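You operate a simulated robot arm through the tools that you are given. There is no shell and no other tool. Be economical: measure what you need, move in short steps, check, and stop when the job is done.

Carry out the task below with a simulated robot arm. There is one attempt and no reset: what you move stays moved.

TASK
Put the fuller tumbler from the wooden side of the desk on top of the bath thermometer.
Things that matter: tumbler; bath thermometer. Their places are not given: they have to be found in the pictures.

It is judged by the outcome, as a careful person would: the job done as asked, and still so three seconds after it is handed in. It fails if anything else is knocked over, pushed out of place, dropped, spilled or broken.

THE ROBOT
A 6-joint arm with a two-finger parallel gripper, fixed in place. Base frame: the origin is at the foot of the arm, x ahead of it, y to its left, z up; the work surface is at about z = 0. Lengths are in m, angles in rad, forces in N, time in s.
With the tool pointing down near the work surface it reaches from about 0.14 to 0.58 m from the base axis. Its first joint turns from -1.152 to 1.152 rad. Payload 2.1 kg.
Tool frame: the origin (TCP) lies between the finger pads and is the grasp point; the fingertips stand 0.03 m ahead of it; z points along the fingers, y is the line along which they close. The gripper opens to 0.094 m. The fingers are 0.028 m wide and 0.01 m thick; the gripper's body (0.05 by 0.096 m) begins 0.055 m behind the TCP.
Orientation is that of the tool frame in the base frame, as [roll, pitch, yaw] about the fixed x, y, z axes, in that order (R = Rz(yaw) Ry(pitch) Rx(roll)). With the fingers straight down and closing along the base's y, the tool's x points along the base's -x, its y along +y and its z along -z.

THE INTERFACE
- The arm moves only by the tool step_arm. Its argument "series" is a list of rows, each a list of 7 numbers: the finger opening in cm, from 0 to 9.4, then the shift along the tool's x, y, z in cm, then the turn, a rotation vector about the tool's x, y, z in rad. In form: [[gripper, dx, dy, dz, rx, ry, rz], ...]. A call has 1 to 12 rows; each row is the pose to reach, as a shift and turn from the pose commanded when the call began, along the tool's axes at that moment. A row lasts 0.2 s, in which the tool goes at most 0.05 m and 0.15 rad; a call with a longer step from one row to the next is refused whole, and so is a gripper value outside its range. A pose out of reach is approached as far as the arm can. The call stops where the force on the tool passes 40 N (or 10 N more than at its start, if that is more) or the arm is blocked; 0.2 s more then pass. The fingers move at their own pace (about 0.072 m/s each) and stop on an object; they squeeze with about 34 N. The grip force told is the motor's: it shows also when the fingers shut on nothing. Time passes only in rows, and 0.2 s behind the last, so rows that repeat a pose let the fingers close. It gives the time, the measured TCP pose, the force on the tool (base axes), the opening and the grip force at its end, in the units of the frame above (readings bear some noise).
- Cameras (640 x 400 px; columns grow to the right, rows downward): "scene" is fixed at [0.0651, -0.3817, 0.4851]; the picture's right is [0.67, -0.74, 0.00], its down [-0.42, -0.38, -0.82] and it looks along [0.61, 0.55, -0.57] (base axes); focal length 304 px, centre (320, 200). "wrist" rides on the gripper at [-0.037, 0, -0.058] in the tool frame; the picture's right is [0.00, -1.00, 0.00], its down [0.97, 0.00, -0.24] and it looks along [0.24, 0.00, 0.97] (tool axes); focal length 218 px, centre (320, 200).
- grab_frame(camera): a new picture of that camera. No time passes.
- point_at(camera, pixels): for up to 12 pixels [column, row] of the newest picture of that camera ("zoom" is the newest enlarged one), the place [x, y, z] in the base frame of the surface seen there, good to about 0.002 m. No time passes.
- enlarge(camera, box): a new picture of the part [left, top, right, bottom] of that camera's present view, enlarged. No time passes.
- finish_job(): hands the job in; it is judged then, once.

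Work in short steps. Measure before you move; look again where a grasp or a placing could have gone wrong, and mend it. You have 60 turns and 30 pictures in all, the two below and enlarged ones among them. Open the gripper and draw the arm clear of the work before you hand the job in, unless the task says otherwise; then end with one line.

The tools are called after ">>>" as name(argument=value, ...) on one line, values as JSON. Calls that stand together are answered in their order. step_arm: Moves the arm, as the interface text tells. Its arguments: {"type":"object","properties":{"series":{"type":"array","items":{"type":"array","items":{"type":"number"}}}},"required":["series"]} The other tools are called the same way: grab_frame (camera) takes a picture; point_at (camera, pixels) gives the place of the surface under pixels of a picture; enlarge (camera, box) takes an enlarged picture of a part of a camera's view; finish_job () hands the job in.

At the start:

```text
time: 0.0
eef_pos: [0.2728, -0.0202, 0.3267]
orientation: [-3.141, 0.001, -3.141]
wrist_force: [0.5, 0.5, 0.5]
opening: 0.0941
gripper_force: 0.1
```

scene: 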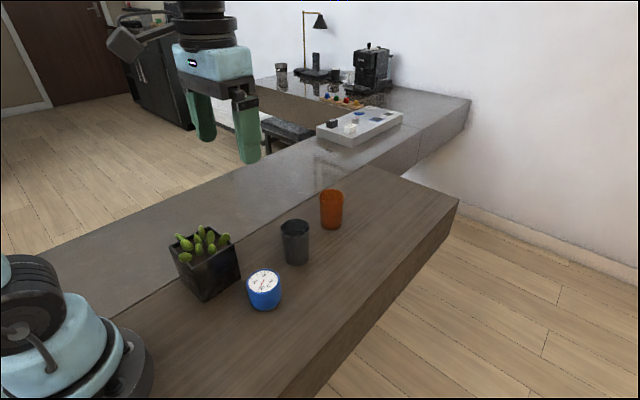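
wrist: 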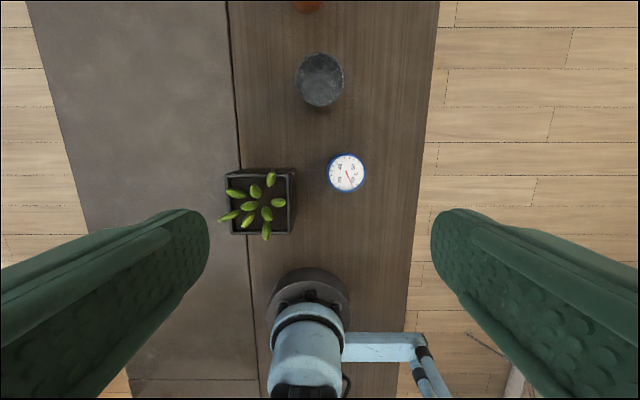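

The scene shows a grey tumbler (295,242), an orange one (331,208), and the blue thermometer (264,288). I enlarge to judge fullness.

>>> enlarge(camera="scene", box=[220, 170, 380, 320])

>>> enlarge(camera="wrist", box=[260, 0, 420, 200])

>>> enlarge(camera="scene", box=[260, 50, 420, 150])

```text
2.67 times, centred on (300, 245) of scene
```

zoom: 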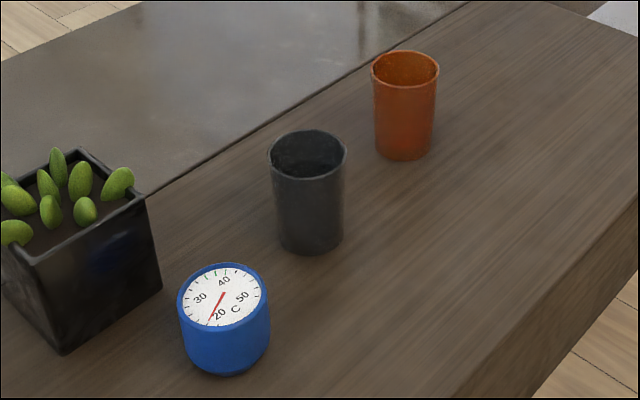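

```text
2.00 times, centred on (340, 100) of wrist
```

zoom: 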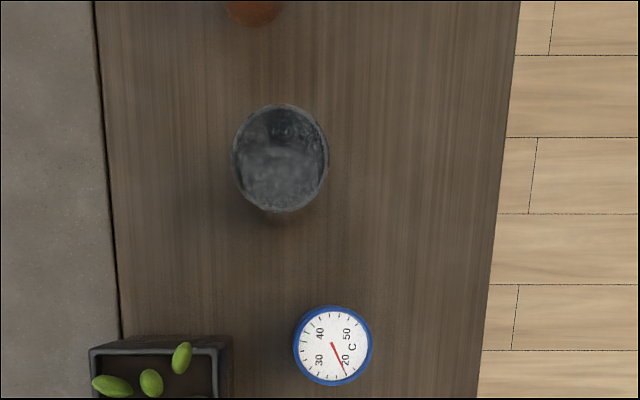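

```text
4.00 times, centred on (340, 100) of scene
```

zoom: 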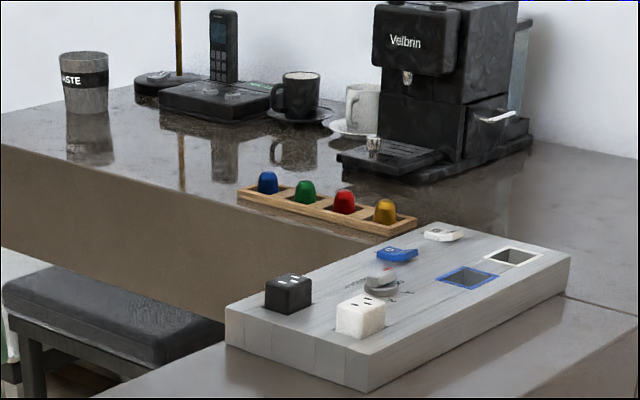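

Grey and orange tumblers are both on the wooden side; I move over them to compare the fill levels.

>>> step_arm(series=[[9.4, -4, 0, 0, 0, 0, 0], [9.4, -8, 0, 0, 0, 0, 0], [9.4, -12, 0, 0, 0, 0, 0], [9.4, -12, 0, 0, 0, 0, 0]])

>>> grab_frame(camera="wrist")

>>> enlarge(camera="wrist", box=[240, 30, 400, 230])

```text
time: 1.0
eef_pos: [0.393, -0.0205, 0.3254]
orientation: [3.141, -0.001, 3.139]
wrist_force: [0.1, 0.4, 0.2]
opening: 0.0938
gripper_force: 0.0
```

```text
24 pictures are left
```

wrist: 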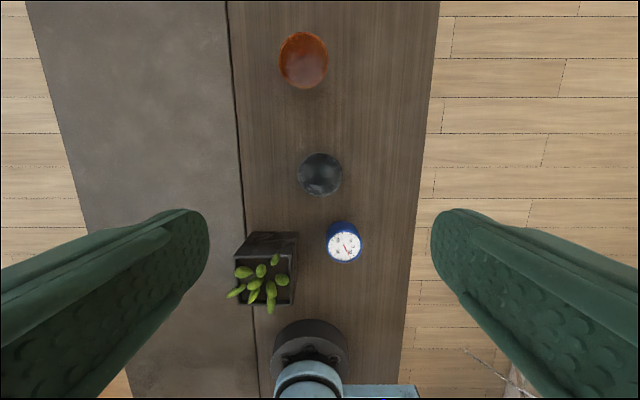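

```text
2.00 times, centred on (320, 130) of wrist
```

zoom: 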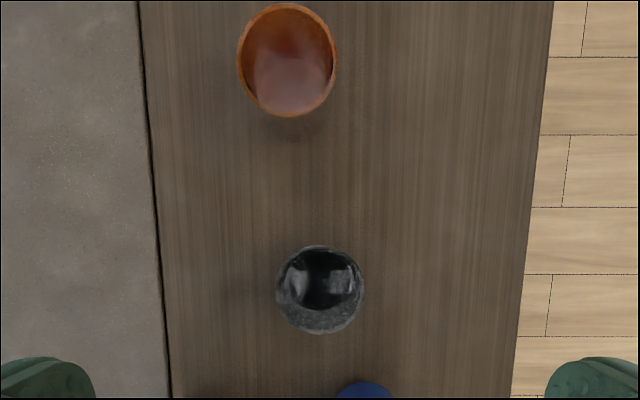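

I measure the surfaces inside and the rims of both tumblers.

>>> point_at(camera="zoom", pixels=[[320, 265], [320, 290], [320, 310], [322, 248], [280, 290], [362, 290], [290, 70], [290, 95], [275, 90], [288, 6], [241, 60], [334, 60]])

>>> point_at(camera="wrist", pixels=[[344, 247], [328, 245], [361, 245], [344, 233], [344, 260], [320, 196], [297, 233], [296, 303], [300, 90], [302, 33], [320, 155], [345, 224]])

```text
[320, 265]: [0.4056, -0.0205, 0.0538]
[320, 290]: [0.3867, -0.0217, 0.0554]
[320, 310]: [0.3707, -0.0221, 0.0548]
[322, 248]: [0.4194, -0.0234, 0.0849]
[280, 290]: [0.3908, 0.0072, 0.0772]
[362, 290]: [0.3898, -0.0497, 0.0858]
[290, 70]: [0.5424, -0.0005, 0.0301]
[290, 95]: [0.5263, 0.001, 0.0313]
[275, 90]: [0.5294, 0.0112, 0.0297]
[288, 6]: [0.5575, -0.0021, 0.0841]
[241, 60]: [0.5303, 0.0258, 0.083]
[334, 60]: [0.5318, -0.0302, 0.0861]
```

```text
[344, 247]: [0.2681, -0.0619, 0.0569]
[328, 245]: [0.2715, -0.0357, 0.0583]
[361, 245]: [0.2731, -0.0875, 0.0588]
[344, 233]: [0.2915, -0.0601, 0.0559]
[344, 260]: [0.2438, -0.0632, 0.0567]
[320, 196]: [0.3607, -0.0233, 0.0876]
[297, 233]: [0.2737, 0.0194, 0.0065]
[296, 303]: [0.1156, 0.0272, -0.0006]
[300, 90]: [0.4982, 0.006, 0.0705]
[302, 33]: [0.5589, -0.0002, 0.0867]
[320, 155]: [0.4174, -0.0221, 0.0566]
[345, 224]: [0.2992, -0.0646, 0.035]
```

Grey holds liquid at z≈0.055, orange at ≈0.030, so grey (rim centre ≈(0.390,-0.021), rim z≈0.086) is fuller. I measure the pot edges, grey's sides and the thermometer from the scene camera too.

>>> grab_frame(camera="scene")

>>> enlarge(camera="scene", box=[160, 200, 320, 320])

```text
22 pictures are left
```

scene: 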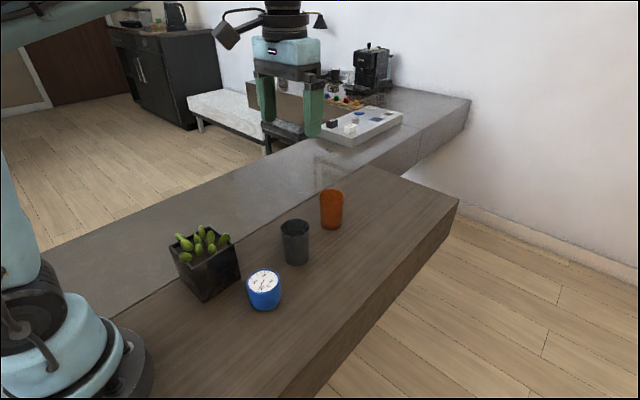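

```text
3.33 times, centred on (240, 260) of scene
```

zoom: 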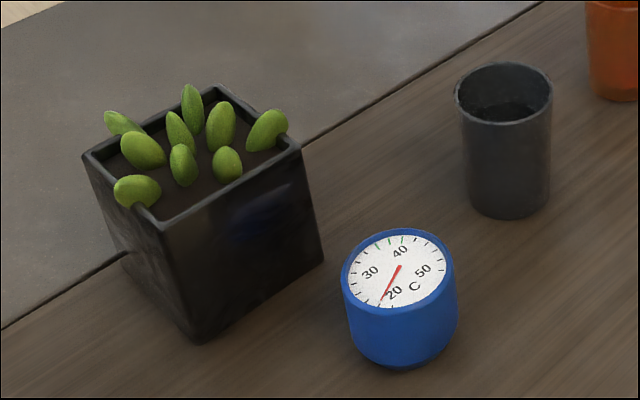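

>>> point_at(camera="zoom", pixels=[[160, 225], [298, 150], [322, 262], [195, 335], [267, 130], [191, 95], [400, 270], [345, 265], [450, 265], [400, 231], [468, 190], [545, 190]])

>>> point_at(camera="scene", pixels=[[283, 232], [306, 232], [296, 245], [296, 255], [288, 262], [306, 260], [296, 236]])

```text
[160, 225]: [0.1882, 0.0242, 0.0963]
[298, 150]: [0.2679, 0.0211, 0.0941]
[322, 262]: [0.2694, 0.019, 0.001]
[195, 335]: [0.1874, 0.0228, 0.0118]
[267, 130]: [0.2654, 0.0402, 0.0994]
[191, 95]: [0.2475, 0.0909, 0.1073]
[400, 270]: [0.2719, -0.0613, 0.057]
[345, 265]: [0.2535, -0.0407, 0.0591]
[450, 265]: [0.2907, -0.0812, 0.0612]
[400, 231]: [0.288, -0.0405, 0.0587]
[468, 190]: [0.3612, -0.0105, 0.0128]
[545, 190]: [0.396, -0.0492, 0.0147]
```

```text
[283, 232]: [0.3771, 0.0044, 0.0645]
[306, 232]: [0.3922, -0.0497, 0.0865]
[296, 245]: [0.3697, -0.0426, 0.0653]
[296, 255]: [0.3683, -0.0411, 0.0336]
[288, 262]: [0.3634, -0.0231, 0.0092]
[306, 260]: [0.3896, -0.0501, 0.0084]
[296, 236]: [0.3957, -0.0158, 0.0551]
```

Pot's near face is y≈0.02, leaving room. Grey centre ≈(0.390,-0.0212); I descend around it with open fingers to z≈0.10 first.

>>> step_arm(series=[[9.4, 0.3, -0.07, 4, 0, 0, 0], [9.4, 0.3, -0.07, 8.5, 0, 0, 0], [9.4, 0.3, -0.07, 13, 0, 0, 0], [9.4, 0.3, -0.07, 17, 0, 0, 0], [9.4, 0.3, -0.07, 20, 0, 0, 0], [9.4, 0.3, -0.07, 20, 0, 0, 0]])

>>> grab_frame(camera="wrist")

```text
time: 2.4
eef_pos: [0.3941, -0.0186, 0.1299]
orientation: [-3.141, 0.0, 3.14]
wrist_force: [-0.2, 0.5, 0.0]
opening: 0.0939
gripper_force: 0.1
```

```text
20 pictures are left
```

wrist: 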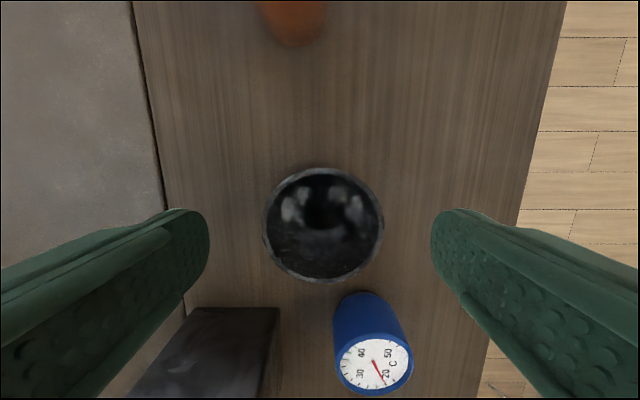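

>>> point_at(camera="wrist", pixels=[[265, 225], [381, 225], [323, 170], [323, 280], [323, 258], [375, 365], [340, 370], [410, 365], [375, 340], [375, 392]])

```text
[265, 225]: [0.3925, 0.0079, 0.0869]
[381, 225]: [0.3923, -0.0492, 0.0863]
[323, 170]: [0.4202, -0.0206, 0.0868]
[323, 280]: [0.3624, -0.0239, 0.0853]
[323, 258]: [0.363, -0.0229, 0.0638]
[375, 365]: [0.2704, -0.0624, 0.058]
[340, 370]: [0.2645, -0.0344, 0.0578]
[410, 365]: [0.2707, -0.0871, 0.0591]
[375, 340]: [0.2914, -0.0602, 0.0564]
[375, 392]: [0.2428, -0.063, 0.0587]
```

Tumbler centre ≈(0.391,-0.021). I descend to z≈0.055 and check.

>>> step_arm(series=[[9.4, 0.15, -0.15, 2.5, 0, 0, 0], [9.4, 0.15, -0.15, 5, 0, 0, 0], [9.4, 0.15, -0.15, 7.4, 0, 0, 0], [9.4, 0.15, -0.15, 7.4, 0, 0, 0]])

```text
time: 3.4
eef_pos: [0.3908, -0.0191, 0.0515]
orientation: [3.141, -0.001, 3.141]
wrist_force: [0.4, -0.3, 0.7]
opening: 0.0939
gripper_force: 0.1
```

Positioned, with no contact; I close the fingers gradually.

>>> step_arm(series=[[7.5, 0, -0.1, 0, 0, 0, 0], [6.5, 0, -0.1, 0, 0, 0, 0], [5.5, 0, -0.1, 0, 0, 0, 0], [4.5, 0, -0.1, 0, 0, 0, 0], [4.5, 0, -0.1, 0, 0, 0, 0]])

>>> grab_frame(camera="wrist")

```text
time: 4.6
eef_pos: [0.3896, -0.0218, 0.0524]
orientation: [3.141, 0.0, 3.141]
wrist_force: [-0.6, -0.1, 0.4]
opening: 0.0607
gripper_force: 34.3
```

```text
19 pictures are left
```

wrist: 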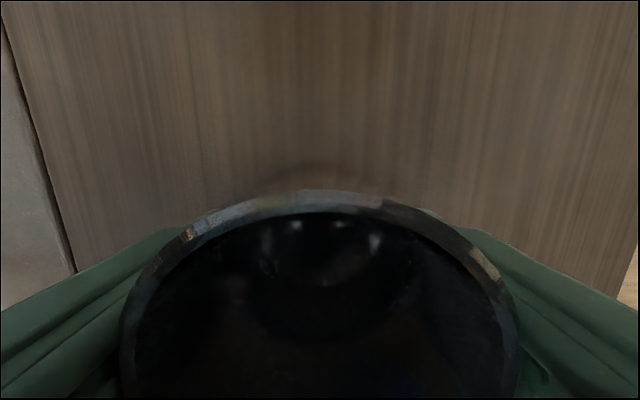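

Held (opening 0.0607, 34 N). Lifting gently straight up about 9 cm.

>>> step_arm(series=[[4.5, 0, 0, -0.5, 0, 0, 0], [4.5, 0, 0, -1.3, 0, 0, 0], [4.5, 0, 0, -2.3, 0, 0, 0], [4.5, 0, 0, -3.4, 0, 0, 0], [4.5, 0, 0, -4.5, 0, 0, 0], [4.5, 0, 0, -5.6, 0, 0, 0], [4.5, 0, 0, -6.7, 0, 0, 0], [4.5, 0, 0, -7.8, 0, 0, 0], [4.5, 0, 0, -8.6, 0, 0, 0], [4.5, 0, 0, -9, 0, 0, 0], [4.5, 0, 0, -9, 0, 0, 0]])

>>> enlarge(camera="scene", box=[180, 150, 380, 320])

```text
time: 7.0
eef_pos: [0.3867, -0.0224, 0.1423]
orientation: [-3.142, 0.0, 3.141]
wrist_force: [0.1, 0.3, -2.6]
opening: 0.0605
gripper_force: 34.7
```

```text
2.35 times, centred on (280, 235) of scene
```

zoom: 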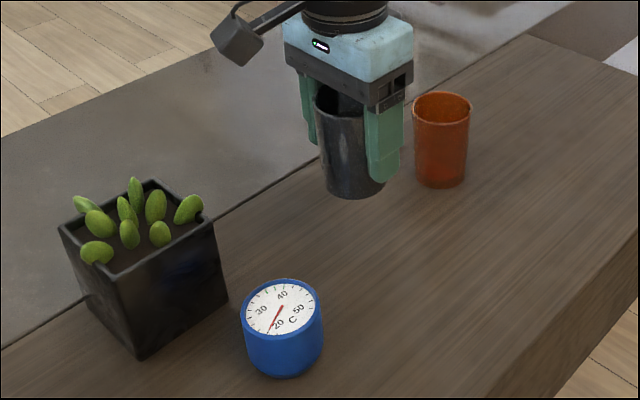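

Lifted cleanly, about 0.2–0.3 kg. I now carry it slowly by (-0.121, -0.040) over the thermometer at ≈(0.270,-0.061).

>>> step_arm(series=[[4.5, 0.3, -0.1, 0, 0, 0, 0], [4.5, 1.0, -0.33, 0, 0, 0, 0], [4.5, 2.0, -0.66, 0, 0, 0, 0], [4.5, 3.2, -1.06, 0, 0, 0, 0], [4.5, 4.5, -1.49, 0, 0, 0, 0], [4.5, 5.9, -1.95, 0, 0, 0, 0], [4.5, 7.3, -2.41, 0, 0, 0, 0], [4.5, 8.7, -2.88, 0, 0, 0, 0], [4.5, 10.0, -3.31, 0, 0, 0, 0], [4.5, 11.1, -3.67, 0, 0, 0, 0], [4.5, 11.8, -3.9, 0, 0, 0, 0], [4.5, 12.1, -4.0, 0, 0, 0, 0]])

>>> enlarge(camera="scene", box=[180, 200, 340, 320])

>>> grab_frame(camera="wrist")

```text
time: 9.6
eef_pos: [0.2687, -0.0625, 0.1448]
orientation: [-3.141, 0.0, -3.141]
wrist_force: [-0.3, 0.0, -2.4]
opening: 0.0607
gripper_force: 33.4
```

```text
3.33 times, centred on (260, 260) of scene
```

zoom: 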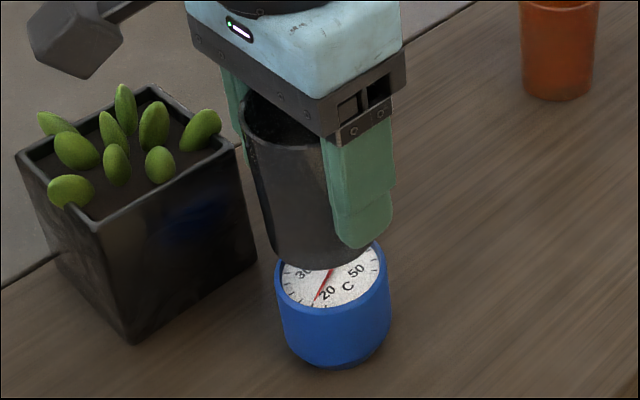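

```text
16 pictures are left
```

wrist: 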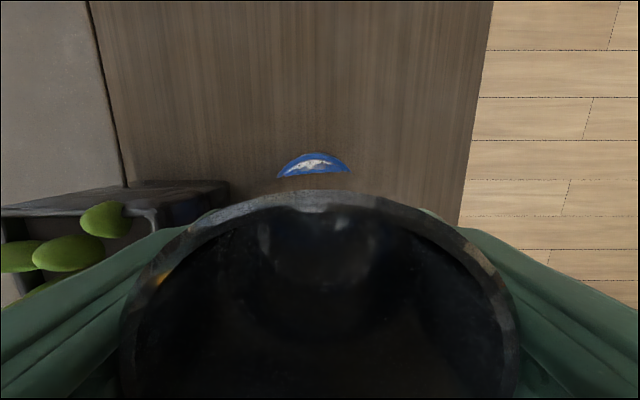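

I measure the thermometer rim arc and the tumbler's lower body to check alignment.

>>> point_at(camera="wrist", pixels=[[315, 155], [290, 163], [338, 161], [315, 163], [320, 192], [135, 330], [510, 330], [280, 173], [347, 169]])

>>> point_at(camera="zoom", pixels=[[300, 256], [285, 250], [325, 265], [335, 310], [295, 305], [375, 290], [280, 270], [381, 255], [300, 220], [275, 235], [318, 240]])

```text
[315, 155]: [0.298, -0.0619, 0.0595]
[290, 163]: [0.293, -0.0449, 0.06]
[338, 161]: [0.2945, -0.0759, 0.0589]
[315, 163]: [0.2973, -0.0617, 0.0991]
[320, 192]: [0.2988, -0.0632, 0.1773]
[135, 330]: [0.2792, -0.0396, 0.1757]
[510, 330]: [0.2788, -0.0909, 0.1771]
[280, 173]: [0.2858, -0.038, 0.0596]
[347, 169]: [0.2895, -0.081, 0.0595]
```

```text
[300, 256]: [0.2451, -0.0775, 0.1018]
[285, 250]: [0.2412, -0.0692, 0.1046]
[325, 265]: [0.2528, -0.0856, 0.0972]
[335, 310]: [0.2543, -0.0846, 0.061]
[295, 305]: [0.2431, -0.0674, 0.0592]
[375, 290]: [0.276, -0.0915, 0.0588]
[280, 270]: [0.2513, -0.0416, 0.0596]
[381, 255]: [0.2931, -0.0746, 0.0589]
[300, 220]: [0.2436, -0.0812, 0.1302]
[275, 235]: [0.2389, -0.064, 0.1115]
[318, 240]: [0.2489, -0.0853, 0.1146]
```

Offset is about 1 mm only: thermometer centre (0.270,-0.062), tumbler (0.269,-0.064). I correct it and descend 2.6 cm, leaving ~4 mm.

>>> step_arm(series=[[4.5, -0.1, 0.13, 0.3, 0, 0, 0], [4.5, -0.1, 0.13, 0.8, 0, 0, 0], [4.5, -0.1, 0.13, 1.4, 0, 0, 0], [4.5, -0.1, 0.13, 2.0, 0, 0, 0], [4.5, -0.1, 0.13, 2.4, 0, 0, 0], [4.5, -0.1, 0.13, 2.6, 0, 0, 0], [4.5, -0.1, 0.13, 2.6, 0, 0, 0]])

>>> enlarge(camera="scene", box=[220, 230, 316, 320])

```text
time: 11.2
eef_pos: [0.2675, -0.0632, 0.1179]
orientation: [-3.141, 0.0, 3.141]
wrist_force: [-0.4, -1.0, -2.7]
opening: 0.0609
gripper_force: 34.5
```

```text
4.44 times, centred on (268, 275) of scene
```

zoom: 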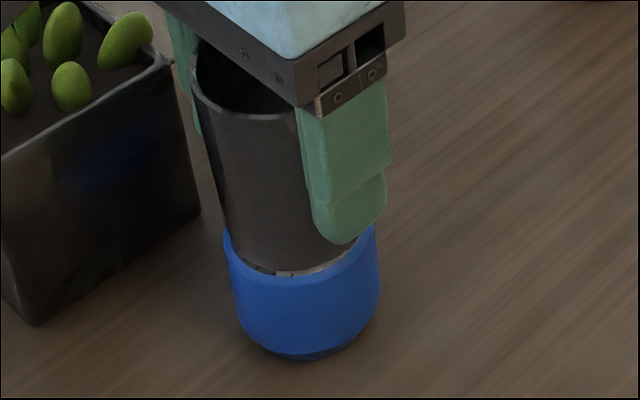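

>>> point_at(camera="zoom", pixels=[[235, 240], [250, 255], [275, 266], [300, 266], [325, 258], [232, 258], [260, 282], [300, 288], [340, 275], [365, 255], [290, 273]])

```text
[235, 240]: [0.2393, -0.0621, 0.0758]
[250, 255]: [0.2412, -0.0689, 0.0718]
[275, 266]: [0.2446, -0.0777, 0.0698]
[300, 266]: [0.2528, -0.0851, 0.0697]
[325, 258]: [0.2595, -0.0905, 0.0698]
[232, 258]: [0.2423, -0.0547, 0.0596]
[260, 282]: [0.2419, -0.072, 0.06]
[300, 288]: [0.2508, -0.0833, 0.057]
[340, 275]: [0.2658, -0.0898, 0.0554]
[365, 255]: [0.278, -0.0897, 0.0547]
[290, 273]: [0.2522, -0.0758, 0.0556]
```

Tumbler centre ≈(0.268,-0.0625); I shift 1.5 mm in +x and lower in fine steps.

>>> step_arm(series=[[4.5, -0.15, 0, 0, 0, 0, 0], [4.5, -0.15, 0, 0.15, 0, 0, 0], [4.5, -0.15, 0, 0.3, 0, 0, 0], [4.5, -0.15, 0, 0.4, 0, 0, 0], [4.5, -0.15, 0, 0.4, 0, 0, 0]])

>>> enlarge(camera="scene", box=[220, 230, 316, 320])

```text
time: 12.4
eef_pos: [0.2707, -0.062, 0.1137]
orientation: [3.142, 0.001, 3.141]
wrist_force: [0.9, -0.3, 7.3]
opening: 0.0607
gripper_force: 34.2
```

```text
4.44 times, centred on (268, 275) of scene
```

zoom: 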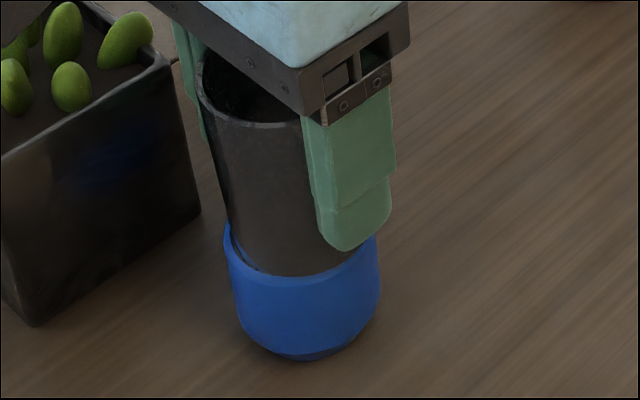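

Contact made (force −2.7 → +7 N). I ease off slightly and open the fingers.

>>> step_arm(series=[[4.5, 0, 0, -0.04, 0, 0, 0], [6.3, 0, 0, -0.04, 0, 0, 0], [6.8, 0, 0, -0.04, 0, 0, 0], [7.5, 0, 0, -0.04, 0, 0, 0], [8.4, 0, 0, -0.04, 0, 0, 0], [8.4, 0, 0, -0.04, 0, 0, 0]])

>>> enlarge(camera="scene", box=[220, 230, 316, 320])

```text
time: 13.8
eef_pos: [0.2697, -0.0623, 0.1142]
orientation: [3.141, -0.001, 3.141]
wrist_force: [-0.7, -0.5, 0.0]
opening: 0.0843
gripper_force: 0.0
```

```text
4.44 times, centred on (268, 275) of scene
```

zoom: 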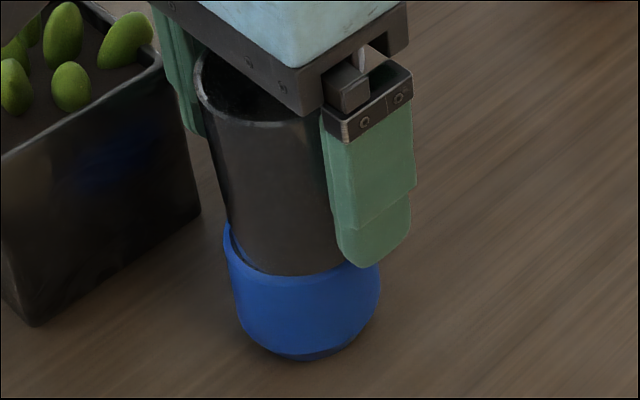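

The tumbler stands steady; I draw straight up.

>>> step_arm(series=[[8.4, 0, 0, -1, 0, 0, 0], [8.4, 0, 0, -3, 0, 0, 0], [8.4, 0, 0, -6, 0, 0, 0], [8.4, 0, 0, -10, 0, 0, 0], [8.4, 0, 0, -14, 0, 0, 0], [8.4, 0, 0, -18, 0, 0, 0], [8.4, 0, 0, -20, 0, 0, 0], [8.4, 0, 0, -20, 0, 0, 0]])

>>> grab_frame(camera="scene")

>>> grab_frame(camera="wrist")

```text
time: 15.6
eef_pos: [0.2699, -0.0627, 0.3146]
orientation: [3.141, 0.001, 3.141]
wrist_force: [0.1, 0.1, 0.7]
opening: 0.0841
gripper_force: 0.0
```

```text
12 pictures are left
```

scene: 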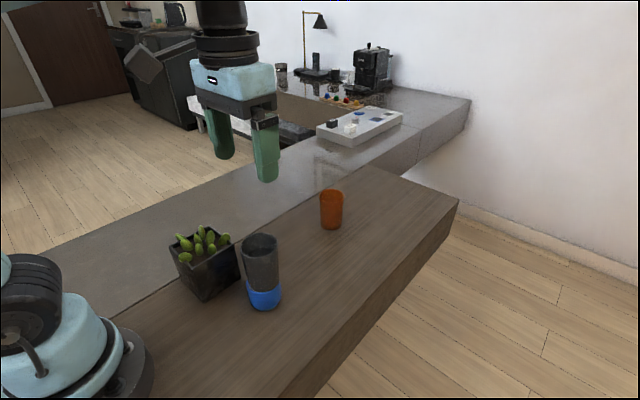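

```text
11 pictures are left
```

wrist: 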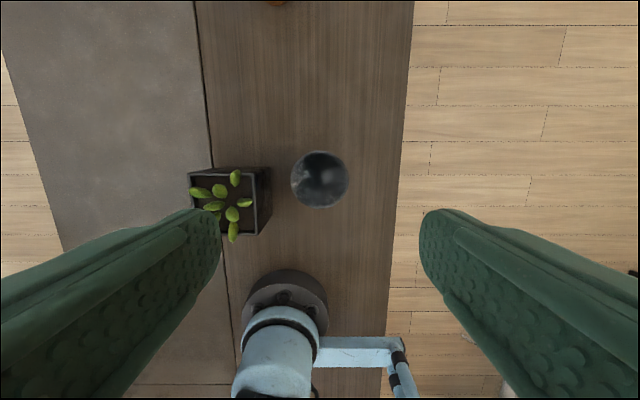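

The tumbler stands upright on the thermometer, nothing else has moved, and the arm is clear.

>>> finish_job()

```text
The job is handed in.
```

I put the grey tumbler, the fuller of the two on the wooden side (liquid level about 5.5 cm, against 3 cm in the orange one), upright on top of the bath thermometer, and handed the job in.
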